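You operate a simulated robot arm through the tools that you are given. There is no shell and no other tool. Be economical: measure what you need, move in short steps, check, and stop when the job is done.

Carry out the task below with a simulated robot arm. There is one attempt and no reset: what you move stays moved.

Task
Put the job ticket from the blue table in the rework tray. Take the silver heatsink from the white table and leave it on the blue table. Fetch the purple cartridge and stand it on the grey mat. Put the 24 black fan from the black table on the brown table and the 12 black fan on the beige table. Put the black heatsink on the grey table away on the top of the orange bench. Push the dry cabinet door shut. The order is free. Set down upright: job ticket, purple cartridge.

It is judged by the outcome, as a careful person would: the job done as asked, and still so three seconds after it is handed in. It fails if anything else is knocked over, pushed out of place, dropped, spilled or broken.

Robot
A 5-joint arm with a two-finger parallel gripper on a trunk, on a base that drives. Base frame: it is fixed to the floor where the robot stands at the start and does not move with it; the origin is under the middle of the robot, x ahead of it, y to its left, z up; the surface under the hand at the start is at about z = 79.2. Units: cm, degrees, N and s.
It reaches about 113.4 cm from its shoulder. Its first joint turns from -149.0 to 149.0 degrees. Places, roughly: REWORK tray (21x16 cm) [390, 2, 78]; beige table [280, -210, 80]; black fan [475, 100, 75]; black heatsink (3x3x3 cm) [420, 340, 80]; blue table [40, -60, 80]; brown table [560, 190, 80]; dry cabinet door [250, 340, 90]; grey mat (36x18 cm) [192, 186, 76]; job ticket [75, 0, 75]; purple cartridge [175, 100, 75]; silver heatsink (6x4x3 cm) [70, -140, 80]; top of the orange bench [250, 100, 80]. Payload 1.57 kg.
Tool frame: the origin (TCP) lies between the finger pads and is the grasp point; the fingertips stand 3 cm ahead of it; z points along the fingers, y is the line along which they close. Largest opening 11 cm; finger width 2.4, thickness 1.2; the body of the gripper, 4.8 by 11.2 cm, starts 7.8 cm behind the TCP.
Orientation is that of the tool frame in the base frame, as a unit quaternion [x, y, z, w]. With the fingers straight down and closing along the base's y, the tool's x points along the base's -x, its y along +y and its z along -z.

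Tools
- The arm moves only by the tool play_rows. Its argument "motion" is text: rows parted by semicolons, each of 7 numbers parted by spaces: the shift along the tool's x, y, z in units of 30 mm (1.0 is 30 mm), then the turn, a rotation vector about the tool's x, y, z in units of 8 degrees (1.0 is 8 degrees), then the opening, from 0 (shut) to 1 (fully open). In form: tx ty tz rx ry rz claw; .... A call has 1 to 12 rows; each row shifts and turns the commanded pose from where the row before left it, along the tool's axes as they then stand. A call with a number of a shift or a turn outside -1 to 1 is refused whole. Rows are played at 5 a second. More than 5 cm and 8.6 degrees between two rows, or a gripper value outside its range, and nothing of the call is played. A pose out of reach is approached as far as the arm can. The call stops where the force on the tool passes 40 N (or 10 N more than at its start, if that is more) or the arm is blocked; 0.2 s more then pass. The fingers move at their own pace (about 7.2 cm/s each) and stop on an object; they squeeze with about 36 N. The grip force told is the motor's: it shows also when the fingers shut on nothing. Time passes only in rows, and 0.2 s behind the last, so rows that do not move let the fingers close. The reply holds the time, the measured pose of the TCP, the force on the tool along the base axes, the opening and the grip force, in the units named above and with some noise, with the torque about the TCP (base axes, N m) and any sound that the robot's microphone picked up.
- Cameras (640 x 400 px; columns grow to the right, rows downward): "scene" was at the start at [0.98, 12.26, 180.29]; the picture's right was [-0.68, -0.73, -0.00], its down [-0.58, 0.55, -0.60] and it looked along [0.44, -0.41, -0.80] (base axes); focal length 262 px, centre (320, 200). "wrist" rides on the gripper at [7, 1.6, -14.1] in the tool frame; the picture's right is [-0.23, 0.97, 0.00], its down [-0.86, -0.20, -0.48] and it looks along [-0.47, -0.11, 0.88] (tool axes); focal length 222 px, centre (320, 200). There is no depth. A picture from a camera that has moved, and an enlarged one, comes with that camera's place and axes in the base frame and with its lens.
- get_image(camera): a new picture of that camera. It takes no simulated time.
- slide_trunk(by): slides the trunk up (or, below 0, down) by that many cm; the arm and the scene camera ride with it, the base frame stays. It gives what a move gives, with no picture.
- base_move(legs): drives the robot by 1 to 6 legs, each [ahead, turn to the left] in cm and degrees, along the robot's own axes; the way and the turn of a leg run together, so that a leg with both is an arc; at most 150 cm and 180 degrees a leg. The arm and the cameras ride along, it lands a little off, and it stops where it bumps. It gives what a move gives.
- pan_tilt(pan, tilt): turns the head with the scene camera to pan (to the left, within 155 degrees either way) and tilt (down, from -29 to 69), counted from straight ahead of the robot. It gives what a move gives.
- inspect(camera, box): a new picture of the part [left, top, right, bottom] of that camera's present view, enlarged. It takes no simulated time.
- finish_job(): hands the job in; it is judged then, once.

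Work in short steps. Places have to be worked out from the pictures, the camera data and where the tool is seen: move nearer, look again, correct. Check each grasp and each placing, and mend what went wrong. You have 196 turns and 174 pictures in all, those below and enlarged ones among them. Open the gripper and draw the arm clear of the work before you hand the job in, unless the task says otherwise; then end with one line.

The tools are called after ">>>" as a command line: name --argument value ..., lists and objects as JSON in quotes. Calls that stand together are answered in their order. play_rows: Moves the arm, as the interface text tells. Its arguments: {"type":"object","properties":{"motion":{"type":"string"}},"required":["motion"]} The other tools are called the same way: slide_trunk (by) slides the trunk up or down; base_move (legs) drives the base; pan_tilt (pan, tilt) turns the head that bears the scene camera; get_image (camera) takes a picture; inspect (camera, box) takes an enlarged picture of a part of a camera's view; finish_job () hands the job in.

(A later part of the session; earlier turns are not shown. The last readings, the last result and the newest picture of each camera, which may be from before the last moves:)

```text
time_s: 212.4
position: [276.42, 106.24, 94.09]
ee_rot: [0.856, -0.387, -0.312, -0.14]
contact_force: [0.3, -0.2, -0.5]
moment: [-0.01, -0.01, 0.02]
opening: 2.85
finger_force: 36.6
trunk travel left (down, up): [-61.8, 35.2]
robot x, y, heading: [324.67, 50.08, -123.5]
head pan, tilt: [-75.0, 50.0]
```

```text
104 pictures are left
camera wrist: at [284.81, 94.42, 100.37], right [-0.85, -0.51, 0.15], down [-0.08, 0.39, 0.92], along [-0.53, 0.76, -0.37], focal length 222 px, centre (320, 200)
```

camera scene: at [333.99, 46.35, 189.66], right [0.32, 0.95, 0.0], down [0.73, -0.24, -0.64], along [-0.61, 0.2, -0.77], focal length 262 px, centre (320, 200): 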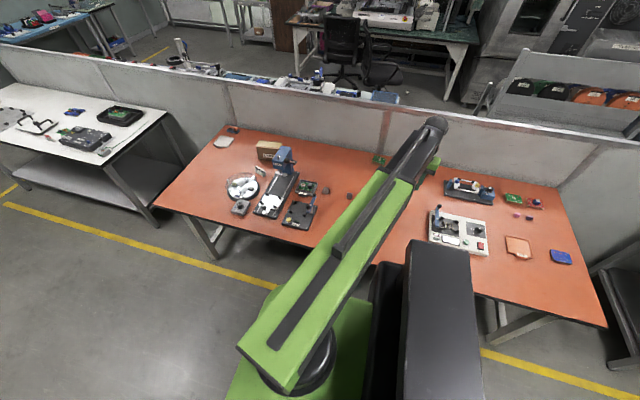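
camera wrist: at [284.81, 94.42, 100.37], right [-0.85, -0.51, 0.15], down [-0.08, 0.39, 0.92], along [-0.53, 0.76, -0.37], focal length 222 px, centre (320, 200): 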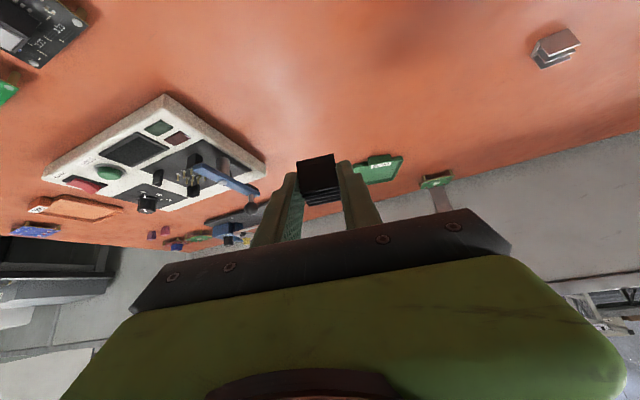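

Landing area is clear. Lower to near contact, then small steps.

>>> slide_trunk --by -11

>>> slide_trunk --by -1

>>> slide_trunk --by -0.6

>>> get_image --camera "wrist"

```text
time_s: 213.8
position: [276.4, 106.27, 83.13]
ee_rot: [0.856, -0.387, -0.313, -0.14]
contact_force: [0.3, -0.5, 0.1]
moment: [-0.01, 0.0, 0.02]
opening: 2.87
finger_force: 36.4
trunk travel left (down, up): [-50.8, 46.2]
robot x, y, heading: [325.15, 49.81, -123.4]
head pan, tilt: [-75.0, 50.0]
```

```text
time_s: 214.4
position: [276.57, 106.24, 82.07]
ee_rot: [0.856, -0.387, -0.313, -0.141]
contact_force: [-0.5, 0.0, -0.4]
moment: [0.0, 0.02, 0.01]
opening: 2.85
finger_force: 36.2
trunk travel left (down, up): [-49.8, 47.2]
robot x, y, heading: [324.72, 49.51, -123.8]
head pan, tilt: [-75.0, 50.0]
```

```text
time_s: 214.9
position: [276.44, 106.16, 81.27]
ee_rot: [0.856, -0.387, -0.312, -0.14]
contact_force: [-0.2, -0.7, -0.4]
moment: [-0.01, -0.01, -0.01]
opening: 2.87
finger_force: 35.6
trunk travel left (down, up): [-49.2, 47.8]
robot x, y, heading: [324.89, 49.71, -123.6]
head pan, tilt: [-75.0, 50.0]
```

```text
103 pictures are left
camera wrist: at [284.81, 94.41, 87.76], right [-0.85, -0.51, 0.15], down [-0.08, 0.39, 0.92], along [-0.53, 0.76, -0.37], focal length 222 px, centre (320, 200)
```

wrist: 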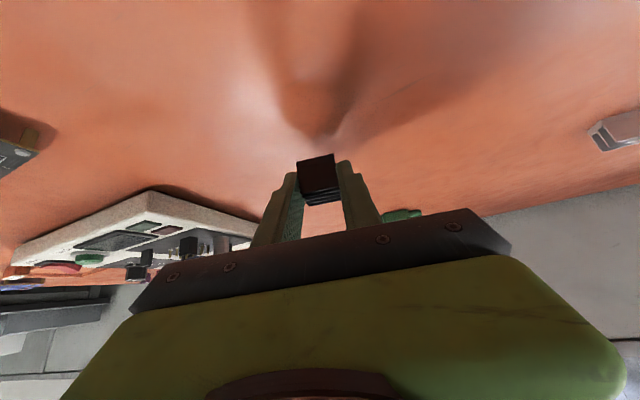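

Still just above; continue with 0.5 cm steps.

>>> slide_trunk --by -0.5

>>> slide_trunk --by -0.5

```text
time_s: 215.5
position: [276.58, 106.2, 81.1]
ee_rot: [0.857, -0.387, -0.312, -0.139]
contact_force: [0.3, 0.3, -1.2]
moment: [-0.03, 0.03, -0.02]
opening: 2.89
finger_force: 35.9
trunk travel left (down, up): [-48.7, 48.3]
robot x, y, heading: [325.04, 50.01, -123.5]
head pan, tilt: [-75.0, 50.0]
```

```text
time_s: 216.0
position: [276.4, 106.23, 80.45]
ee_rot: [0.856, -0.387, -0.312, -0.14]
contact_force: [0.2, 1.2, -1.0]
moment: [0.0, 0.02, -0.01]
opening: 2.87
finger_force: 34.9
trunk travel left (down, up): [-48.2, 48.8]
robot x, y, heading: [324.7, 49.96, -123.2]
head pan, tilt: [-75.0, 50.0]
```

>>> slide_trunk --by -0.6

>>> slide_trunk --by -0.6

>>> get_image --camera "wrist"

```text
time_s: 216.6
position: [276.57, 106.35, 79.97]
ee_rot: [0.856, -0.387, -0.312, -0.14]
contact_force: [0.1, 0.2, -0.6]
moment: [-0.01, -0.01, 0.03]
opening: 2.87
finger_force: 35.8
trunk travel left (down, up): [-47.6, 49.4]
robot x, y, heading: [325.02, 49.78, -123.3]
head pan, tilt: [-75.0, 50.0]
```

```text
time_s: 217.1
position: [276.53, 106.19, 79.37]
ee_rot: [0.856, -0.387, -0.312, -0.14]
contact_force: [0.8, 0.1, -0.2]
moment: [0.0, 0.0, 0.03]
opening: 2.88
finger_force: 35.7
trunk travel left (down, up): [-47.0, 50.0]
robot x, y, heading: [324.79, 49.9, -123.6]
head pan, tilt: [-75.0, 50.0]
```

```text
102 pictures are left
camera wrist: at [284.81, 94.41, 85.56], right [-0.85, -0.51, 0.15], down [-0.08, 0.39, 0.92], along [-0.53, 0.76, -0.37], focal length 222 px, centre (320, 200)
```

wrist: 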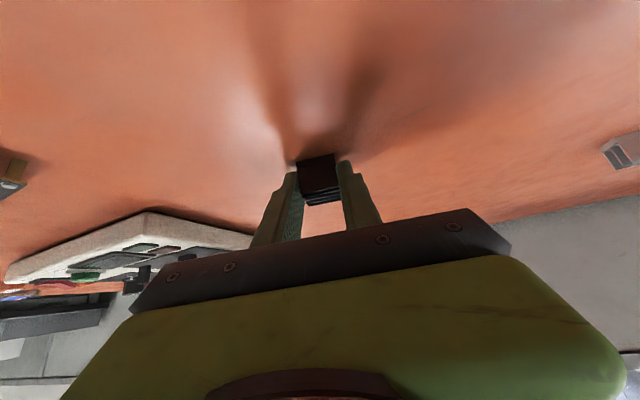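

Shadow is closing in. Continue down in steps until contact.

>>> slide_trunk --by -0.6

>>> slide_trunk --by -0.5

>>> get_image --camera "wrist"

```text
time_s: 217.7
position: [276.29, 106.23, 79.1]
ee_rot: [0.854, -0.386, -0.319, -0.143]
contact_force: [1.0, -2.2, 21.7]
moment: [0.13, -0.06, 0.01]
opening: 2.84
finger_force: 35.9
trunk travel left (down, up): [-46.5, 50.5]
robot x, y, heading: [324.89, 49.67, -123.5]
head pan, tilt: [-75.0, 50.0]
stopped: the force on the tool passed its limit at 42 N (the readings are from after the stop); the commanded pose is now the measured one
```

```text
time_s: 218.1
position: [276.32, 106.41, 79.03]
ee_rot: [0.853, -0.387, -0.32, -0.146]
contact_force: [3.2, -4.6, 26.4]
moment: [0.04, -0.08, 0.01]
opening: 2.86
finger_force: 36.0
trunk travel left (down, up): [-46.3, 50.7]
robot x, y, heading: [324.86, 49.92, -123.4]
head pan, tilt: [-75.0, 50.0]
stopped: the force on the tool passed its limit at 48 N (the readings are from after the stop); the commanded pose is now the measured one
```

```text
101 pictures are left
camera wrist: at [284.77, 94.46, 85.04], right [-0.84, -0.52, 0.15], down [-0.07, 0.38, 0.92], along [-0.53, 0.77, -0.35], focal length 222 px, centre (320, 200)
```

wrist: 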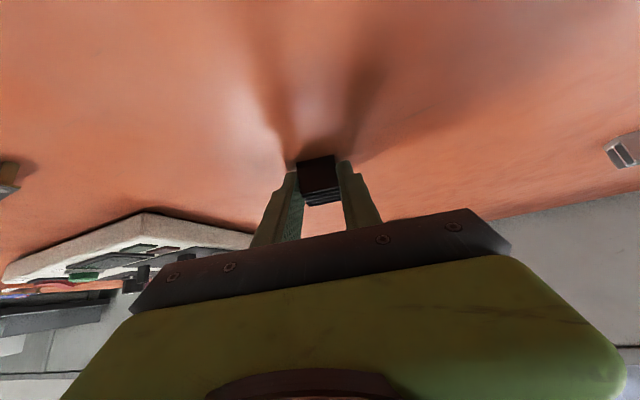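

Contact made. Relieve slightly, open, and withdraw along the tool axis.

>>> slide_trunk --by 0.3

>>> play_rows --motion "0 0 0 0 0 0 .45; 0 0 0 0 0 0 .5; 0 0 -.5 0 0 0 .5; 0 0 -.9 0 0 0 .5; 0 0 -.9 0 0 0 .5"

>>> slide_trunk --by 38

>>> get_image --camera "wrist"

```text
time_s: 218.6
position: [276.34, 106.56, 79.14]
ee_rot: [0.854, -0.386, -0.318, -0.143]
contact_force: [0.9, 0.0, 1.5]
moment: [-0.01, 0.03, 0.02]
opening: 2.86
finger_force: 35.9
trunk travel left (down, up): [-46.6, 50.4]
robot x, y, heading: [324.82, 49.71, -123.3]
head pan, tilt: [-75.0, 50.0]
```

```text
time_s: 219.8
position: [279.31, 103.1, 79.14]
ee_rot: [0.853, -0.386, -0.319, -0.144]
contact_force: [0.7, 0.7, -0.2]
moment: [0.01, 0.0, 0.01]
opening: 5.5
finger_force: 0.0
out of reach, approached as far as the arm can: row 3, 4, 5
trunk travel left (down, up): [-46.6, 50.4]
robot x, y, heading: [324.94, 49.94, -123.5]
head pan, tilt: [-75.0, 50.0]
```

```text
time_s: 223.5
position: [279.25, 103.08, 117.23]
ee_rot: [0.853, -0.386, -0.319, -0.145]
contact_force: [-0.6, -0.7, -0.2]
moment: [0.02, -0.01, 0.01]
opening: 5.52
finger_force: 0.0
trunk travel left (down, up): [-84.6, 12.4]
robot x, y, heading: [325.01, 49.78, -123.2]
head pan, tilt: [-75.0, 50.0]
```

```text
100 pictures are left
camera wrist: at [287.6, 91.14, 123.18], right [-0.84, -0.51, 0.15], down [-0.07, 0.38, 0.92], along [-0.53, 0.77, -0.36], focal length 222 px, centre (320, 200)
```

wrist: 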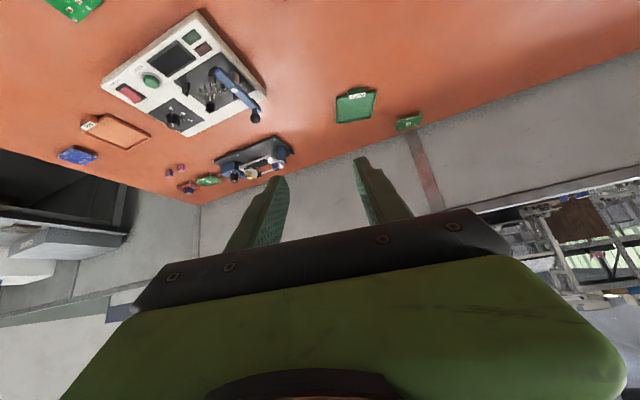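

Check with the scene camera that the heatsink sits on the bench.

>>> pan_tilt --pan -90 --tilt 60

>>> get_image --camera "scene"

```text
time_s: 224.2
position: [279.22, 103.11, 117.2]
ee_rot: [0.854, -0.386, -0.318, -0.144]
contact_force: [-0.2, 0.2, -1.0]
moment: [-0.02, -0.02, 0.01]
opening: 5.49
finger_force: 0.0
trunk travel left (down, up): [-84.6, 12.4]
robot x, y, heading: [324.53, 49.48, -123.7]
head pan, tilt: [-90.0, 60.0]
```

```text
99 pictures are left
camera scene: at [335.77, 47.64, 181.21], right [0.55, 0.83, 0.0], down [0.72, -0.48, -0.5], along [-0.42, 0.28, -0.87], focal length 262 px, centre (320, 200)
```

scene: 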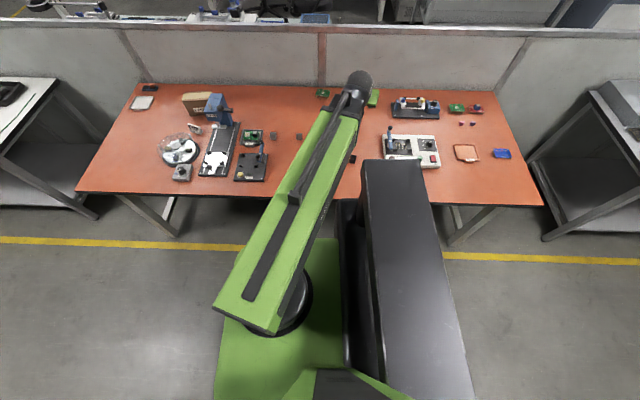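

>>> inspect --camera "scene" --box '[320, 130, 400, 180]'

```text
8.00 times, centred on (360, 155) of scene
camera zoom: at [335.77, 47.64, 181.21], right [0.55, 0.83, 0.0], down [0.72, -0.48, -0.5], along [-0.42, 0.28, -0.87], focal length 2095 px, centre (0, 560)
```

zoom: 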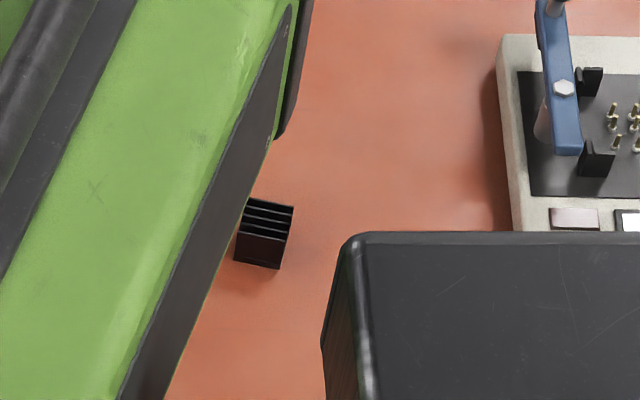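

Black heatsink done. Untilt the tool, turn around and drive back to the 12 V fan.

>>> play_rows --motion "0 0 0 0 1 0 1; 0 0 0 0 1 0 1; 0 0 0 0 1 0 1; 0 0 0 0 1 0 1; 0 0 0 0 1 0 1"

>>> base_move --legs '[[0, 86], [0, 85]]'

```text
time_s: 225.4
position: [279.17, 103.05, 111.36]
ee_rot: [0.911, -0.412, -0.008, -0.003]
contact_force: [-0.1, 0.3, 0.2]
moment: [0.02, -0.02, 0.02]
opening: 10.98
finger_force: 0.0
out of reach, approached as far as the arm can: row 1, 2, 3, 4, 5
trunk travel left (down, up): [-84.6, 12.4]
robot x, y, heading: [324.59, 50.03, -123.6]
head pan, tilt: [-90.0, 60.0]
```

```text
time_s: 231.7
position: [317.64, -20.85, 111.03]
ee_rot: [0.735, 0.678, -0.005, 0.003]
contact_force: [0.7, -0.4, -0.7]
moment: [0.04, 0.02, -0.02]
opening: 10.99
finger_force: 0.1
trunk travel left (down, up): [-84.6, 12.4]
robot x, y, heading: [322.83, 63.19, 11.3]
head pan, tilt: [-90.0, 60.0]
stopped in leg 2: the robot was blocked; the commanded pose is now the measured one
```

Blocked again at heading 11°. Look around to see what touched.

>>> get_image --camera "scene"

>>> get_image --camera "wrist"

>>> pan_tilt --pan 150 --tilt 60

>>> get_image --camera "scene"

```text
97 pictures are left
camera scene: at [316.43, 72.39, 181.22], right [-0.98, -0.2, 0.0], down [-0.17, 0.85, -0.5], along [0.1, -0.49, -0.87], focal length 262 px, centre (320, 200)
```

scene: 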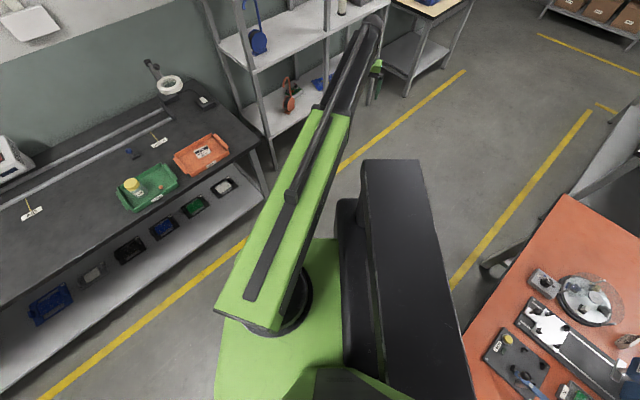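

```text
96 pictures are left
camera wrist: at [319.86, -13.69, 125.12], right [0.95, -0.3, 0.0], down [-0.27, -0.83, 0.49], along [-0.15, -0.47, -0.87], focal length 222 px, centre (320, 200)
```

wrist: 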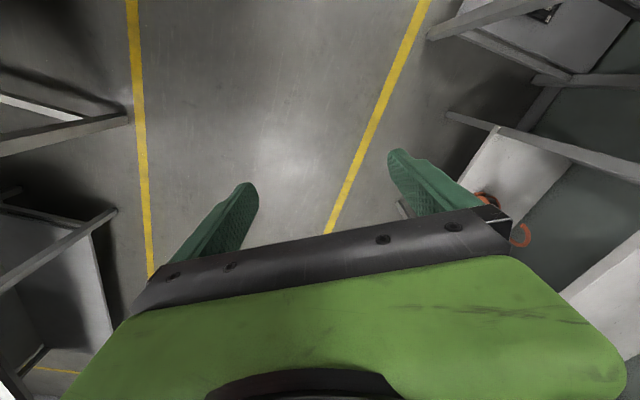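

```text
time_s: 235.1
position: [317.81, -20.4, 111.28]
ee_rot: [0.735, 0.679, -0.005, 0.004]
contact_force: [-0.6, -0.3, -0.2]
moment: [-0.01, -0.02, 0.0]
opening: 10.99
finger_force: 0.1
trunk travel left (down, up): [-84.6, 12.4]
robot x, y, heading: [323.09, 64.08, 11.2]
head pan, tilt: [150.0, 60.0]
```

```text
95 pictures are left
camera scene: at [308.78, 81.41, 181.21], right [0.32, 0.95, 0.0], down [0.82, -0.28, -0.5], along [-0.47, 0.16, -0.87], focal length 262 px, centre (320, 200)
```

scene: 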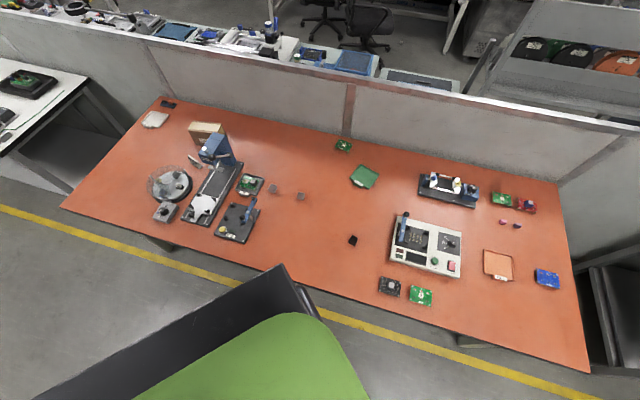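

My rear-left corner (radius ~44 cm) reached the orange bench's edge; nothing on it moved. Drive forward away from the bench first, then finish the turn and go on.

>>> base_move --legs '[[22, 0], [0, 38], [84, 0]]'

>>> pan_tilt --pan -80 --tilt 55

>>> get_image --camera "scene"

>>> get_image --camera "wrist"

```text
time_s: 242.6
position: [447.33, 63.14, 111.37]
ee_rot: [0.469, 0.883, -0.003, 0.006]
contact_force: [-0.5, -0.9, -0.2]
moment: [0.03, -0.03, -0.03]
opening: 10.99
finger_force: 0.1
trunk travel left (down, up): [-84.6, 12.4]
robot x, y, heading: [398.4, 132.7, 49.7]
head pan, tilt: [150.0, 60.0]
```

```text
time_s: 245.9
position: [447.35, 63.13, 111.39]
ee_rot: [0.469, 0.883, -0.003, 0.006]
contact_force: [0.4, 0.1, 0.1]
moment: [-0.02, -0.02, -0.01]
opening: 11.0
finger_force: 0.1
trunk travel left (down, up): [-84.6, 12.4]
robot x, y, heading: [398.29, 132.93, 49.7]
head pan, tilt: [-80.0, 55.0]
```

```text
94 pictures are left
camera scene: at [388.72, 136.33, 181.81], right [-0.51, -0.86, 0.0], down [-0.71, 0.41, -0.57], along [0.49, -0.29, -0.82], focal length 262 px, centre (320, 200)
```

scene: 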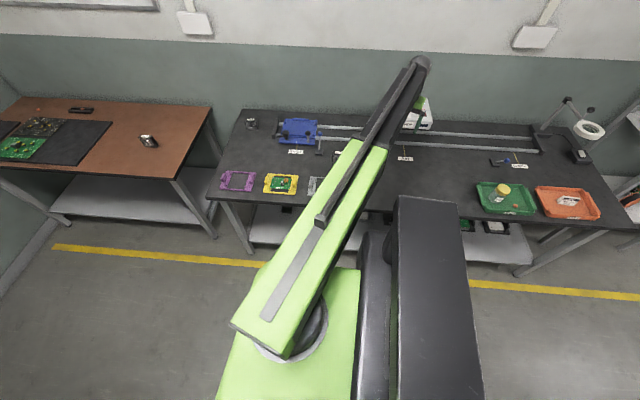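

```text
93 pictures are left
camera wrist: at [444.68, 70.01, 125.29], right [0.93, 0.36, 0.0], down [0.31, -0.81, 0.49], along [0.18, -0.46, -0.87], focal length 222 px, centre (320, 200)
```

wrist: 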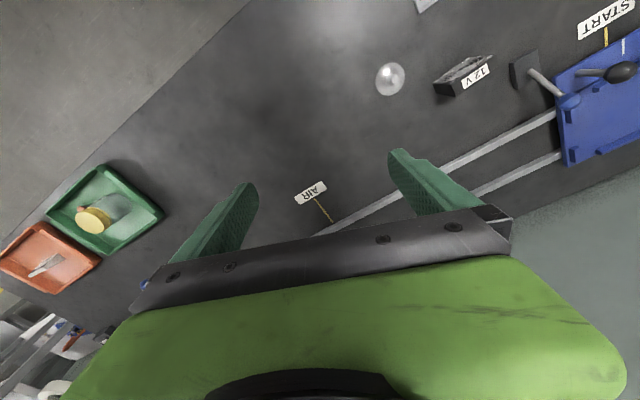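

12 V fan is at about (466.8,78.7). Spin to align and move over it.

>>> play_rows --motion "0 0 0 0 0 -.917 1; 0 0 0 0 0 -.917 1; 0 0 0 0 0 -.917 1; -.276 .882 0 0 0 0 1; -.276 .882 0 0 0 0 1; -.276 .882 0 0 0 0 1; -.276 .882 0 0 0 0 1; -.276 .882 0 0 0 0 1; -.276 .882 0 0 0 0 1; -.276 .882 0 0 0 0 1; -.276 .882 0 0 0 0 1; -.276 .882 0 0 0 0 1"

>>> slide_trunk --by -15

>>> get_image --camera "wrist"

```text
time_s: 248.5
position: [466.93, 78.68, 111.33]
ee_rot: [0.292, 0.956, -0.006, 0.005]
contact_force: [0.1, -0.4, 0.4]
moment: [0.02, 0.04, -0.02]
opening: 10.99
finger_force: 0.1
trunk travel left (down, up): [-84.6, 12.4]
robot x, y, heading: [398.4, 132.73, 49.6]
head pan, tilt: [-80.0, 55.0]
```

```text
time_s: 250.2
position: [466.9, 78.71, 96.31]
ee_rot: [0.293, 0.956, -0.004, 0.006]
contact_force: [0.1, 0.1, 0.3]
moment: [-0.01, 0.0, 0.03]
opening: 10.99
finger_force: 0.2
trunk travel left (down, up): [-69.6, 27.4]
robot x, y, heading: [398.57, 132.72, 49.5]
head pan, tilt: [-80.0, 55.0]
```

```text
92 pictures are left
camera wrist: at [461.89, 84.18, 110.3], right [0.73, 0.68, 0.0], down [0.59, -0.64, 0.49], along [0.33, -0.36, -0.87], focal length 222 px, centre (320, 200)
```

wrist: 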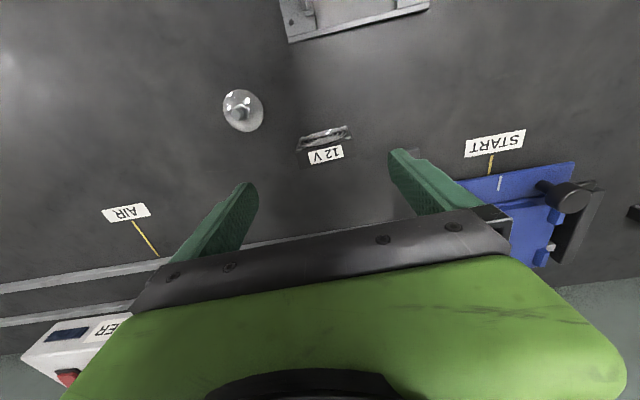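

Small correction and lower onto the fan, opening 0.85.

>>> play_rows --motion "-.22 .16 0 0 0 0 .85; 0 0 0 0 0 0 .85"

>>> slide_trunk --by -13.2

>>> get_image --camera "wrist"

```text
time_s: 250.8
position: [467.74, 78.75, 96.33]
ee_rot: [0.293, 0.956, -0.004, 0.006]
contact_force: [-0.7, -1.3, -0.8]
moment: [-0.01, 0.01, 0.01]
opening: 9.35
finger_force: 0.0
trunk travel left (down, up): [-69.6, 27.4]
robot x, y, heading: [398.46, 132.89, 49.3]
head pan, tilt: [-80.0, 55.0]
```

```text
time_s: 252.4
position: [467.73, 78.66, 83.08]
ee_rot: [0.292, 0.956, -0.005, 0.006]
contact_force: [0.4, -0.1, -0.2]
moment: [0.0, -0.01, 0.02]
opening: 9.34
finger_force: 0.1
trunk travel left (down, up): [-56.4, 40.6]
robot x, y, heading: [398.53, 133.01, 49.5]
head pan, tilt: [-80.0, 55.0]
```

```text
91 pictures are left
camera wrist: at [462.73, 84.17, 97.1], right [0.73, 0.68, 0.0], down [0.59, -0.64, 0.49], along [0.33, -0.36, -0.87], focal length 222 px, centre (320, 200)
```

wrist: 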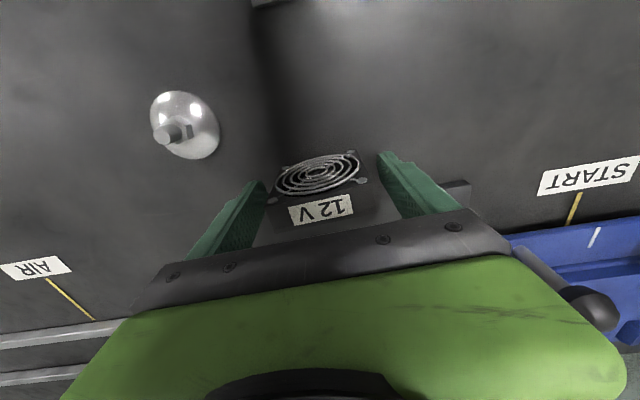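

Fan centred between the fingers; close and lift.

>>> play_rows --motion "0 0 0 0 0 0 .5; 0 0 0 0 0 0 .4; 0 0 0 0 0 0 .4; 0 0 0 0 0 0 .4"

>>> slide_trunk --by 38

>>> get_image --camera "wrist"

```text
time_s: 253.4
position: [467.78, 78.82, 83.21]
ee_rot: [0.292, 0.956, -0.004, 0.006]
contact_force: [0.2, -0.4, 1.4]
moment: [0.04, -0.06, -0.01]
opening: 6.94
finger_force: 36.0
trunk travel left (down, up): [-56.4, 40.6]
robot x, y, heading: [398.4, 132.58, 49.6]
head pan, tilt: [-80.0, 55.0]
```

```text
time_s: 257.1
position: [467.68, 78.67, 121.05]
ee_rot: [0.292, 0.956, -0.005, 0.005]
contact_force: [0.1, 0.6, -2.4]
moment: [-0.01, 0.02, -0.02]
opening: 6.98
finger_force: 36.2
trunk travel left (down, up): [-94.4, 2.6]
robot x, y, heading: [398.43, 133.0, 49.4]
head pan, tilt: [-80.0, 55.0]
```

```text
90 pictures are left
camera wrist: at [462.73, 84.15, 135.08], right [0.73, 0.68, 0.0], down [0.59, -0.64, 0.49], along [0.33, -0.36, -0.87], focal length 222 px, centre (320, 200)
```

wrist: 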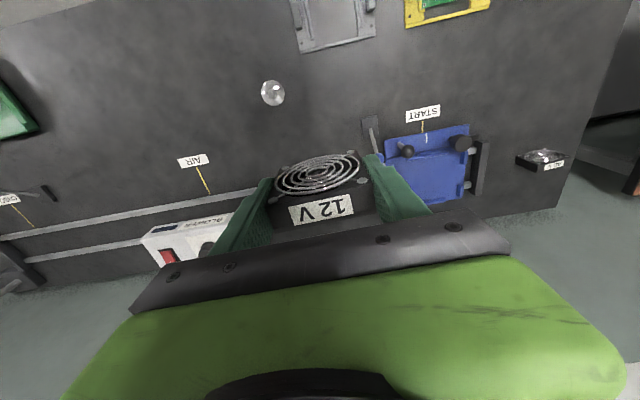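

12 V fan held. Retract the arm, then reverse along the aisle to the beige table.

>>> play_rows --motion ".997 .071 0 0 0 0 .4; .997 .071 0 0 0 0 .4; .997 .071 0 0 0 0 .4; .997 .071 0 0 0 0 .4; .997 .071 0 0 0 0 .4; .997 .071 0 0 0 0 .4; .997 .071 0 0 0 0 .4; .997 .071 0 0 0 0 .4; .997 .071 0 0 0 0 .4"

>>> base_move --legs '[[0, 5.5], [-120, 0], [-120, 0], [-90, 0]]'

>>> pan_tilt --pan -85 --tilt 50

>>> get_image --camera "scene"

```text
time_s: 259.1
position: [446.38, 95.26, 121.13]
ee_rot: [0.292, 0.956, -0.006, 0.005]
contact_force: [0.0, -0.6, -0.7]
moment: [-0.01, -0.02, 0.01]
opening: 6.94
finger_force: 35.8
out of reach, approached as far as the arm can: row 3
trunk travel left (down, up): [-94.4, 2.6]
robot x, y, heading: [398.78, 132.26, 49.6]
head pan, tilt: [-80.0, 55.0]
```

```text
time_s: 275.7
position: [259.3, -168.82, 121.15]
ee_rot: [0.246, 0.969, -0.005, 0.007]
contact_force: [-1.3, -0.5, -0.7]
moment: [0.0, 0.03, 0.01]
opening: 6.95
finger_force: 35.8
trunk travel left (down, up): [-94.4, 2.6]
robot x, y, heading: [207.67, -136.04, 55.0]
head pan, tilt: [-80.0, 55.0]
```

```text
time_s: 276.4
position: [259.33, -168.9, 121.11]
ee_rot: [0.245, 0.969, -0.005, 0.005]
contact_force: [0.8, -0.5, -0.8]
moment: [0.03, 0.01, -0.03]
opening: 6.93
finger_force: 35.8
trunk travel left (down, up): [-94.4, 2.6]
robot x, y, heading: [207.69, -136.35, 54.7]
head pan, tilt: [-85.0, 50.0]
```

```text
89 pictures are left
camera scene: at [197.93, -134.09, 192.26], right [-0.5, -0.87, 0.0], down [-0.66, 0.38, -0.64], along [0.56, -0.32, -0.77], focal length 262 px, centre (320, 200)
```

scene: 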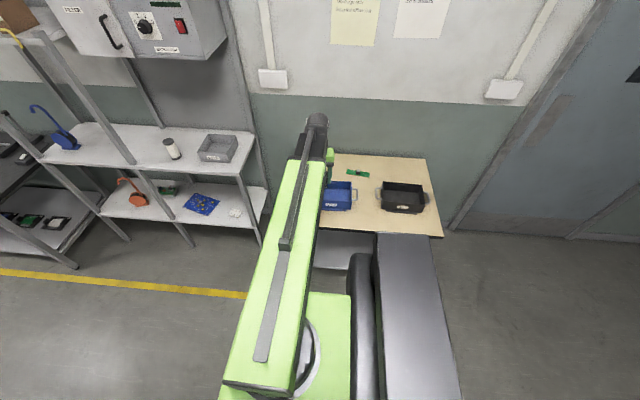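

Beige table has two bins; a free strip ~13 cm deep lies along its front edge. I'll place the fan there at about (251,-201).

>>> play_rows --motion "0 0 0 0 0 .6 .4; 0 0 0 0 0 .6 .4; -.443 -1 0 0 0 0 .4; -.443 -1 0 0 0 0 .4; -.443 -1 0 0 0 0 .4; -.443 -1 0 0 0 0 .4; -.443 -1 0 0 0 0 .4; -.443 -1 0 0 0 0 .4; -.443 -1 0 0 0 0 .4; -.443 -1 0 0 0 0 .4; -.443 -1 0 0 0 0 .4; -.443 -1 0 0 0 0 .4"

>>> slide_trunk --by -20

>>> get_image --camera "wrist"

>>> get_image --camera "scene"

```text
time_s: 279.0
position: [251.61, -200.77, 121.11]
ee_rot: [0.324, 0.946, -0.003, 0.007]
contact_force: [-0.1, 0.2, -0.3]
moment: [0.0, 0.02, 0.03]
opening: 6.93
finger_force: 35.7
trunk travel left (down, up): [-94.4, 2.6]
robot x, y, heading: [207.66, -136.26, 54.9]
head pan, tilt: [-85.0, 50.0]
```

```text
time_s: 281.1
position: [251.42, -200.58, 101.07]
ee_rot: [0.325, 0.946, -0.004, 0.006]
contact_force: [-0.7, -0.6, -0.8]
moment: [0.03, 0.0, -0.01]
opening: 6.95
finger_force: 36.1
trunk travel left (down, up): [-74.4, 22.6]
robot x, y, heading: [207.85, -135.81, 55.0]
head pan, tilt: [-85.0, 50.0]
```

```text
88 pictures are left
camera wrist: at [246.87, -194.9, 115.08], right [0.78, 0.63, 0.0], down [0.55, -0.68, 0.49], along [0.31, -0.38, -0.87], focal length 222 px, centre (320, 200)
```

wrist: 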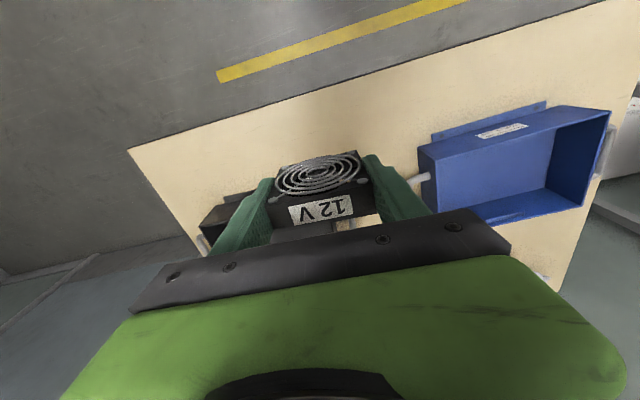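

```text
87 pictures are left
camera scene: at [197.9, -134.12, 172.27], right [-0.5, -0.87, 0.0], down [-0.66, 0.38, -0.64], along [0.56, -0.32, -0.77], focal length 262 px, centre (320, 200)
```

scene: 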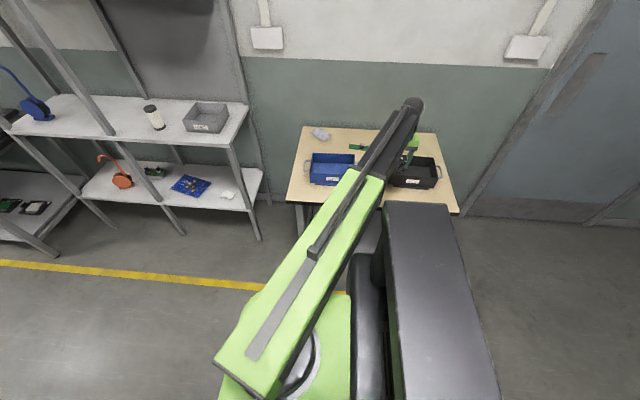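

The drop point is clear of both bins and ~6 cm from the front edge. Lower.

>>> slide_trunk --by -16.5

>>> slide_trunk --by -1

>>> slide_trunk --by -0.7

>>> slide_trunk --by -0.6

>>> get_image --camera "wrist"

```text
time_s: 283.0
position: [251.57, -200.63, 84.61]
ee_rot: [0.325, 0.946, -0.004, 0.007]
contact_force: [-0.2, 0.0, -0.8]
moment: [0.02, -0.03, 0.01]
opening: 6.94
finger_force: 35.9
trunk travel left (down, up): [-57.9, 39.1]
robot x, y, heading: [207.76, -135.81, 54.8]
head pan, tilt: [-85.0, 50.0]
```

```text
time_s: 283.6
position: [251.46, -200.84, 83.64]
ee_rot: [0.326, 0.945, -0.004, 0.006]
contact_force: [-0.8, -0.1, -0.8]
moment: [0.01, -0.04, 0.04]
opening: 6.98
finger_force: 36.2
trunk travel left (down, up): [-56.9, 40.1]
robot x, y, heading: [207.91, -136.16, 54.9]
head pan, tilt: [-85.0, 50.0]
```

```text
time_s: 284.2
position: [251.37, -200.65, 82.96]
ee_rot: [0.325, 0.946, -0.004, 0.006]
contact_force: [3.2, -6.3, 23.5]
moment: [0.08, -0.33, -0.06]
opening: 6.95
finger_force: 35.7
trunk travel left (down, up): [-56.2, 40.8]
robot x, y, heading: [207.69, -135.93, 54.9]
head pan, tilt: [-85.0, 50.0]
```

```text
time_s: 284.7
position: [251.49, -200.48, 82.36]
ee_rot: [0.326, 0.945, -0.004, 0.007]
contact_force: [-2.4, 2.6, 18.2]
moment: [0.46, -0.21, 0.02]
opening: 6.95
finger_force: 36.1
trunk travel left (down, up): [-55.6, 41.4]
robot x, y, heading: [207.87, -135.98, 55.0]
head pan, tilt: [-85.0, 50.0]
```

```text
86 pictures are left
camera wrist: at [246.78, -194.74, 96.39], right [0.78, 0.63, 0.0], down [0.55, -0.68, 0.49], along [0.31, -0.38, -0.87], focal length 222 px, centre (320, 200)
```

wrist: 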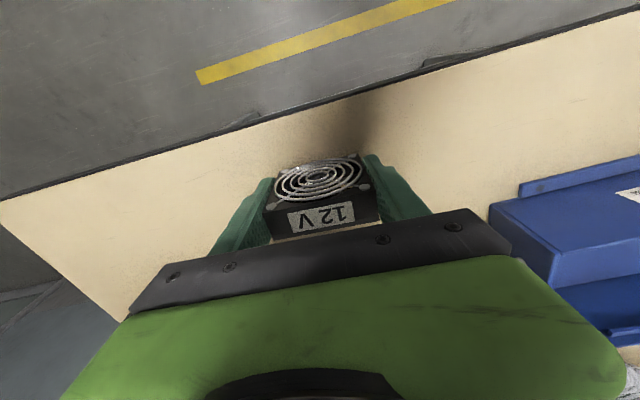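

Down on the table. Release and rise.

>>> play_rows --motion "0 0 0 0 0 0 .75; 0 0 0 0 0 0 .82; 0 0 0 0 0 0 .82"

>>> slide_trunk --by 38

>>> get_image --camera "wrist"

```text
time_s: 285.5
position: [251.55, -200.65, 82.24]
ee_rot: [0.325, 0.946, -0.004, 0.006]
contact_force: [0.4, 0.7, -0.2]
moment: [0.01, 0.01, -0.01]
opening: 8.99
finger_force: 0.0
trunk travel left (down, up): [-55.6, 41.4]
robot x, y, heading: [207.9, -136.03, 54.9]
head pan, tilt: [-85.0, 50.0]
```

```text
time_s: 289.2
position: [251.45, -200.76, 120.29]
ee_rot: [0.326, 0.945, -0.003, 0.006]
contact_force: [-0.1, -0.2, 0.4]
moment: [-0.01, -0.01, 0.03]
opening: 9.03
finger_force: 0.1
trunk travel left (down, up): [-93.6, 3.4]
robot x, y, heading: [207.79, -135.93, 54.9]
head pan, tilt: [-85.0, 50.0]
```

```text
85 pictures are left
camera wrist: at [246.86, -194.91, 134.28], right [0.78, 0.63, 0.0], down [0.55, -0.68, 0.49], along [0.31, -0.38, -0.87], focal length 222 px, centre (320, 200)
```

wrist: 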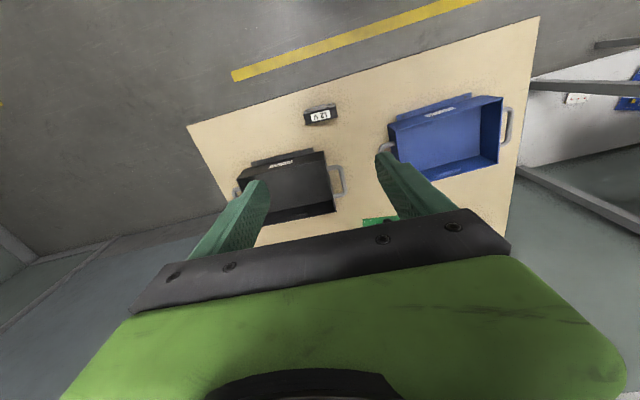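

12 V fan is set down. Next the silver heatsink: drive to the right end of the row, facing across it with the arm toward the tables.

>>> base_move --legs '[[-150, 0], [-10, 0], [0, 87], [110, 0]]'

>>> pan_tilt --pan -80 --tilt 50

>>> get_image --camera "scene"

>>> get_image --camera "wrist"

```text
time_s: 306.1
position: [99.77, -158.61, 120.23]
ee_rot: [-0.416, 0.909, 0.001, 0.007]
contact_force: [-0.2, -1.0, -0.4]
moment: [0.08, 0.05, 0.0]
opening: 9.0
finger_force: 0.1
trunk travel left (down, up): [-93.6, 3.4]
robot x, y, heading: [30.63, -202.1, 142.3]
head pan, tilt: [-85.0, 50.0]
```

```text
time_s: 306.8
position: [99.63, -158.49, 120.29]
ee_rot: [-0.417, 0.909, 0.001, 0.007]
contact_force: [0.1, 0.1, 0.3]
moment: [-0.02, 0.04, 0.01]
opening: 9.05
finger_force: 0.1
trunk travel left (down, up): [-93.6, 3.4]
robot x, y, heading: [30.72, -202.22, 142.3]
head pan, tilt: [-80.0, 50.0]
```

```text
84 pictures are left
camera scene: at [27.34, -211.64, 191.47], right [0.88, -0.47, 0.0], down [-0.36, -0.68, -0.64], along [0.3, 0.57, -0.77], focal length 262 px, centre (320, 200)
```

scene: 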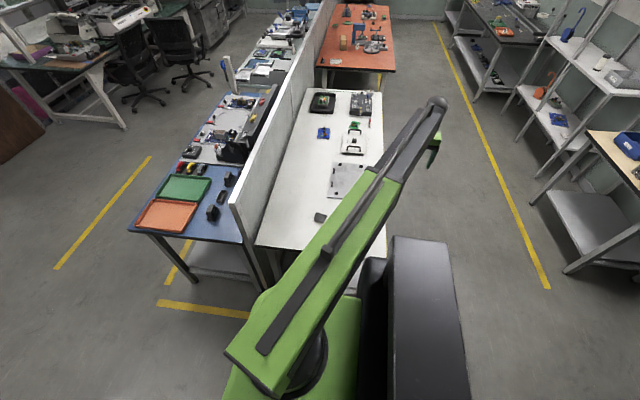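

```text
83 pictures are left
camera wrist: at [93.71, -162.78, 134.23], right [-0.59, 0.81, 0.0], down [0.7, 0.51, 0.49], along [0.4, 0.29, -0.87], focal length 222 px, centre (320, 200)
```

wrist: 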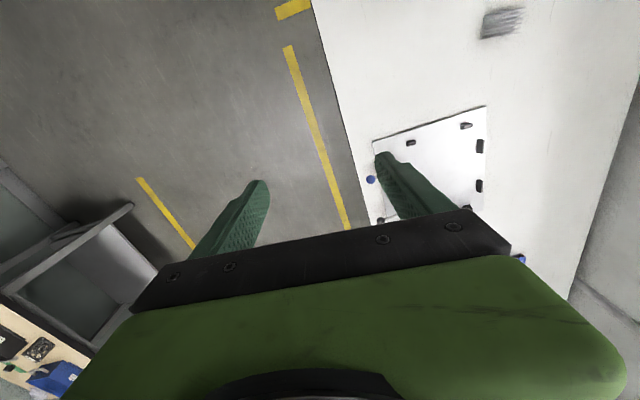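

The silver heatsink is visible at about (66,-140). Zoom on it and on the blue table's end.

>>> inspect --camera "scene" --box '[120, 130, 264, 260]'

>>> inspect --camera "scene" --box '[270, 170, 366, 240]'

```text
3.08 times, centred on (192, 195) of scene
camera zoom: at [27.34, -211.64, 191.47], right [0.88, -0.47, 0.0], down [-0.36, -0.68, -0.64], along [0.3, 0.57, -0.77], focal length 806 px, centre (714, 215)
```

zoom: 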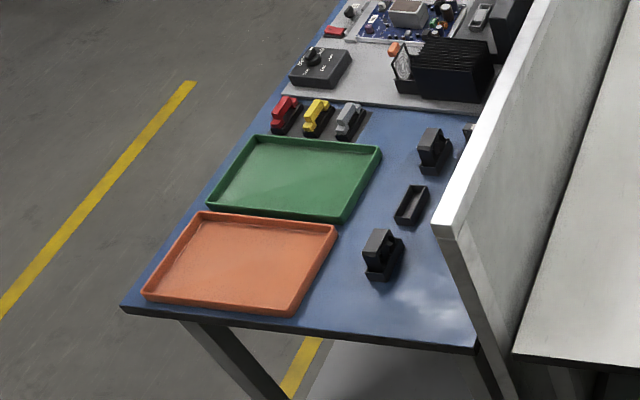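

```text
5.71 times, centred on (318, 205) of scene
camera zoom: at [27.34, -211.64, 191.47], right [0.88, -0.47, 0.0], down [-0.36, -0.68, -0.64], along [0.3, 0.57, -0.77], focal length 1496 px, centre (331, 171)
```

zoom: 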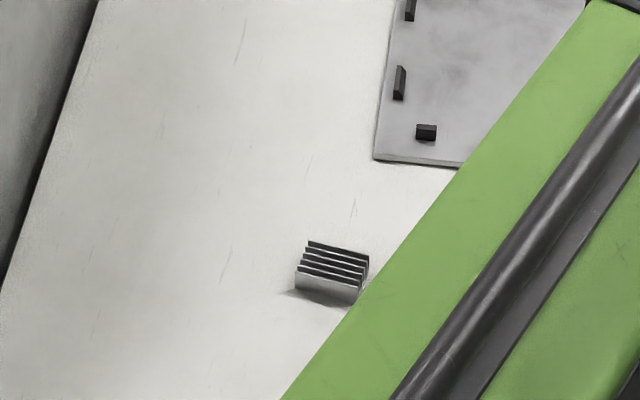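

Heatsink long axis is ≈-46°, centre (65.6,-139.2); I'll close along its long axis. For placing, the free blue corner at a spot near the table's end is available. Move over the heatsink.

>>> play_rows --motion "0 0 0 0 0 .66 .85; .31 1 0 0 0 0 .85; .31 1 0 0 0 0 .85; .31 1 0 0 0 0 .85; .31 1 0 0 0 0 .85; .31 1 0 0 0 0 .85; .31 1 0 0 0 0 .85; .31 1 0 0 0 0 .85; .31 1 0 0 0 0 .85; .31 1 0 0 0 0 .85; .31 1 0 0 0 0 .85; .31 1 0 0 0 0 .85"

>>> play_rows --motion ".29 .9 0 0 0 0 .85; 0 .6 0 0 0 0 .85"

>>> slide_trunk --by -22

>>> get_image --camera "wrist"

```text
time_s: 309.4
position: [69.32, -141.84, 120.26]
ee_rot: [-0.373, 0.928, 0.0, 0.007]
contact_force: [0.7, 0.5, -0.9]
moment: [0.0, 0.0, -0.01]
opening: 9.38
finger_force: 0.0
out of reach, approached as far as the arm can: row 9
trunk travel left (down, up): [-93.6, 3.4]
robot x, y, heading: [30.46, -201.99, 142.2]
head pan, tilt: [-80.0, 50.0]
```

```text
time_s: 310.0
position: [65.71, -139.17, 120.26]
ee_rot: [-0.372, 0.928, 0.002, 0.007]
contact_force: [-0.4, 0.3, 0.0]
moment: [0.0, 0.0, -0.01]
opening: 9.34
finger_force: 0.1
trunk travel left (down, up): [-93.6, 3.4]
robot x, y, heading: [30.43, -202.12, 142.0]
head pan, tilt: [-80.0, 50.0]
```

```text
time_s: 312.3
position: [65.78, -139.19, 98.33]
ee_rot: [-0.374, 0.928, 0.001, 0.007]
contact_force: [0.8, 0.8, -0.1]
moment: [0.01, -0.03, 0.0]
opening: 9.35
finger_force: 0.1
trunk travel left (down, up): [-71.6, 25.4]
robot x, y, heading: [30.73, -202.14, 142.1]
head pan, tilt: [-80.0, 50.0]
```

```text
80 pictures are left
camera wrist: at [59.41, -142.91, 112.3], right [-0.51, 0.86, 0.0], down [0.75, 0.45, 0.49], along [0.42, 0.25, -0.87], focal length 222 px, centre (320, 200)
```

wrist: 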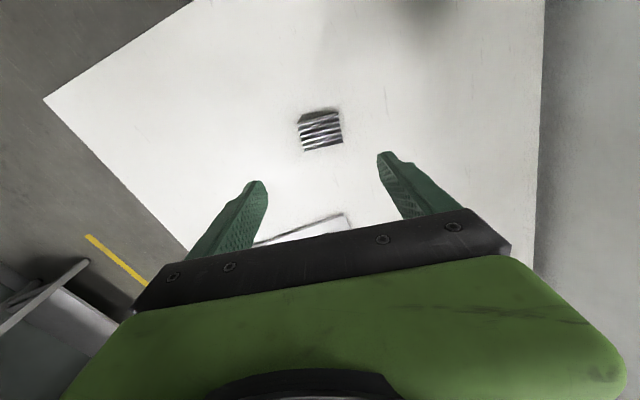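

Well aligned. Lower onto it.

>>> slide_trunk --by -14.5

>>> get_image --camera "wrist"

```text
time_s: 314.0
position: [65.66, -139.24, 83.8]
ee_rot: [-0.374, 0.927, 0.001, 0.008]
contact_force: [-0.4, -0.1, 0.3]
moment: [-0.02, 0.0, 0.0]
opening: 9.35
finger_force: 0.1
trunk travel left (down, up): [-57.1, 39.9]
robot x, y, heading: [30.46, -202.33, 142.3]
head pan, tilt: [-80.0, 50.0]
```

```text
79 pictures are left
camera wrist: at [59.4, -142.91, 97.8], right [-0.51, 0.86, 0.0], down [0.75, 0.45, 0.49], along [0.42, 0.25, -0.87], focal length 222 px, centre (320, 200)
```

wrist: 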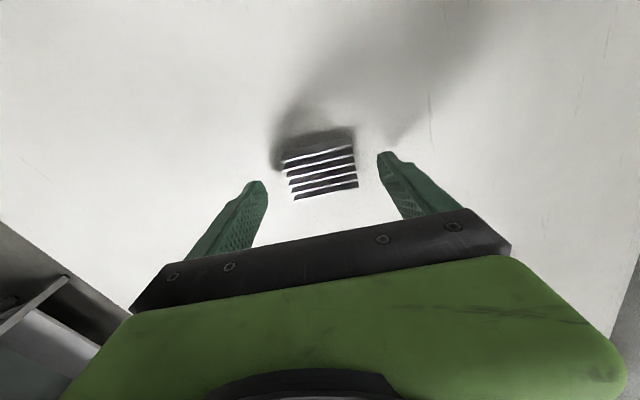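

>>> slide_trunk --by -1.4

>>> play_rows --motion "0 0 0 0 0 0 .45; 0 0 0 0 0 0 .3; 0 0 0 0 0 0 .3; 0 0 0 0 0 0 .3"

>>> get_image --camera "wrist"

```text
time_s: 314.6
position: [65.67, -139.15, 82.34]
ee_rot: [-0.374, 0.928, 0.001, 0.007]
contact_force: [-0.2, 0.6, 0.3]
moment: [0.0, -0.02, 0.0]
opening: 9.34
finger_force: 0.1
trunk travel left (down, up): [-55.7, 41.3]
robot x, y, heading: [30.95, -202.08, 142.2]
head pan, tilt: [-80.0, 50.0]
```

```text
time_s: 315.6
position: [65.75, -139.03, 82.41]
ee_rot: [-0.375, 0.927, 0.002, 0.008]
contact_force: [-0.3, 0.9, 1.3]
moment: [0.04, 0.06, 0.0]
opening: 5.9
finger_force: 35.8
trunk travel left (down, up): [-55.7, 41.3]
robot x, y, heading: [30.29, -201.93, 142.3]
head pan, tilt: [-80.0, 50.0]
```

```text
78 pictures are left
camera wrist: at [59.4, -142.91, 96.4], right [-0.51, 0.86, 0.0], down [0.75, 0.45, 0.49], along [0.42, 0.25, -0.87], focal length 222 px, centre (320, 200)
```

wrist: 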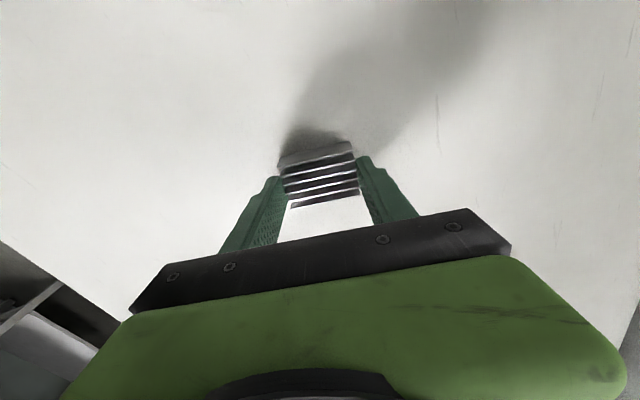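

Gripped. Lift to full height (the partition top is z≈108) and drive forward across to the blue table's end.

>>> slide_trunk --by 40

>>> get_image --camera "wrist"

>>> base_move --legs '[[62, 0]]'

>>> get_image --camera "wrist"

>>> get_image --camera "scene"

```text
time_s: 319.4
position: [65.74, -139.17, 122.55]
ee_rot: [-0.374, 0.927, 0.0, 0.007]
contact_force: [-0.3, 0.5, -0.6]
moment: [-0.01, 0.0, 0.01]
opening: 5.89
finger_force: 36.2
trunk travel left (down, up): [-95.7, 1.3]
robot x, y, heading: [30.79, -202.44, 142.2]
head pan, tilt: [-80.0, 50.0]
```

```text
77 pictures are left
camera wrist: at [59.42, -142.9, 136.38], right [-0.51, 0.86, 0.0], down [0.75, 0.45, 0.49], along [0.42, 0.25, -0.87], focal length 222 px, centre (320, 200)
```

wrist: 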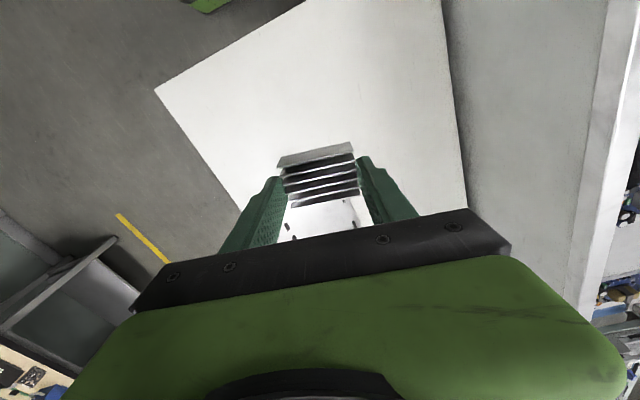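

```text
time_s: 322.9
position: [17.04, -101.11, 122.44]
ee_rot: [-0.372, 0.928, 0.0, 0.007]
contact_force: [-0.4, 0.5, -0.4]
moment: [0.01, 0.02, 0.01]
opening: 5.87
finger_force: 36.2
trunk travel left (down, up): [-95.7, 1.3]
robot x, y, heading: [-18.14, -163.86, 141.9]
head pan, tilt: [-80.0, 50.0]
```

```text
76 pictures are left
camera wrist: at [10.69, -104.79, 136.38], right [-0.51, 0.86, 0.0], down [0.75, 0.44, 0.49], along [0.42, 0.25, -0.87], focal length 222 px, centre (320, 200)
```

wrist: 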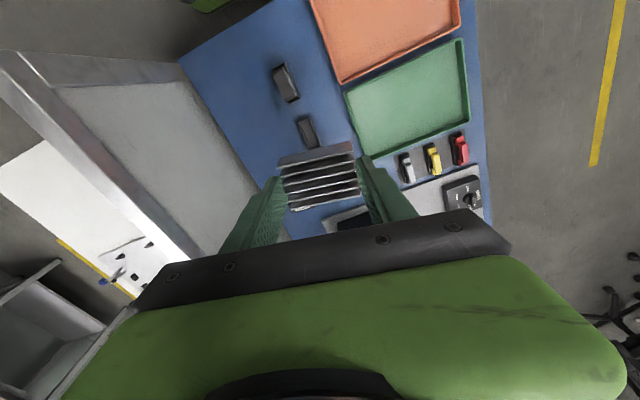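

```text
75 pictures are left
camera scene: at [-21.83, -173.5, 193.57], right [0.88, -0.47, 0.0], down [-0.36, -0.68, -0.64], along [0.3, 0.57, -0.77], focal length 262 px, centre (320, 200)
```

scene: 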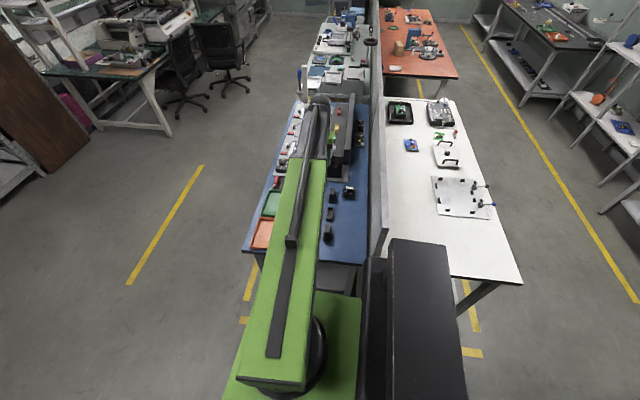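

Free blue surface lies between the partition, the black devices and the table end, around (19,-120.5). Move there and lower partway.

>>> play_rows --motion ".66 -.858 0 0 0 0 .3; .66 -.858 0 0 0 0 .3; .66 -.858 0 0 0 0 .3; .66 -.858 0 0 0 0 .3; .66 -.858 0 0 0 0 .3; .66 -.858 0 0 0 0 .3"

>>> slide_trunk --by -20

>>> get_image --camera "wrist"

>>> get_image --camera "scene"

```text
time_s: 324.3
position: [19.09, -120.44, 122.39]
ee_rot: [-0.372, 0.928, 0.002, 0.007]
contact_force: [-0.2, -1.1, -1.8]
moment: [0.0, 0.0, 0.01]
opening: 5.89
finger_force: 35.8
trunk travel left (down, up): [-95.7, 1.3]
robot x, y, heading: [-18.2, -164.11, 141.7]
head pan, tilt: [-80.0, 50.0]
```

```text
time_s: 326.5
position: [19.18, -120.4, 102.35]
ee_rot: [-0.371, 0.929, 0.0, 0.008]
contact_force: [-0.5, -0.3, -1.0]
moment: [0.0, 0.03, 0.01]
opening: 5.92
finger_force: 36.2
trunk travel left (down, up): [-75.7, 21.3]
robot x, y, heading: [-18.22, -163.92, 141.7]
head pan, tilt: [-80.0, 50.0]
```

```text
74 pictures are left
camera wrist: at [12.75, -124.18, 116.39], right [-0.51, 0.86, 0.0], down [0.75, 0.44, 0.49], along [0.42, 0.25, -0.87], focal length 222 px, centre (320, 200)
```

wrist: 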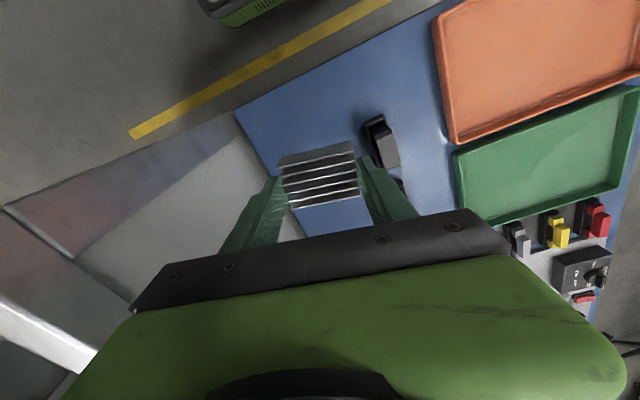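

```text
73 pictures are left
camera scene: at [-21.74, -173.58, 173.57], right [0.88, -0.47, 0.0], down [-0.36, -0.68, -0.64], along [0.3, 0.57, -0.77], focal length 262 px, centre (320, 200)
```

scene: 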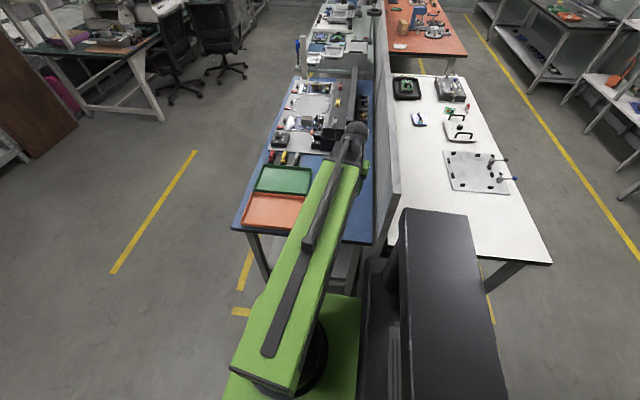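

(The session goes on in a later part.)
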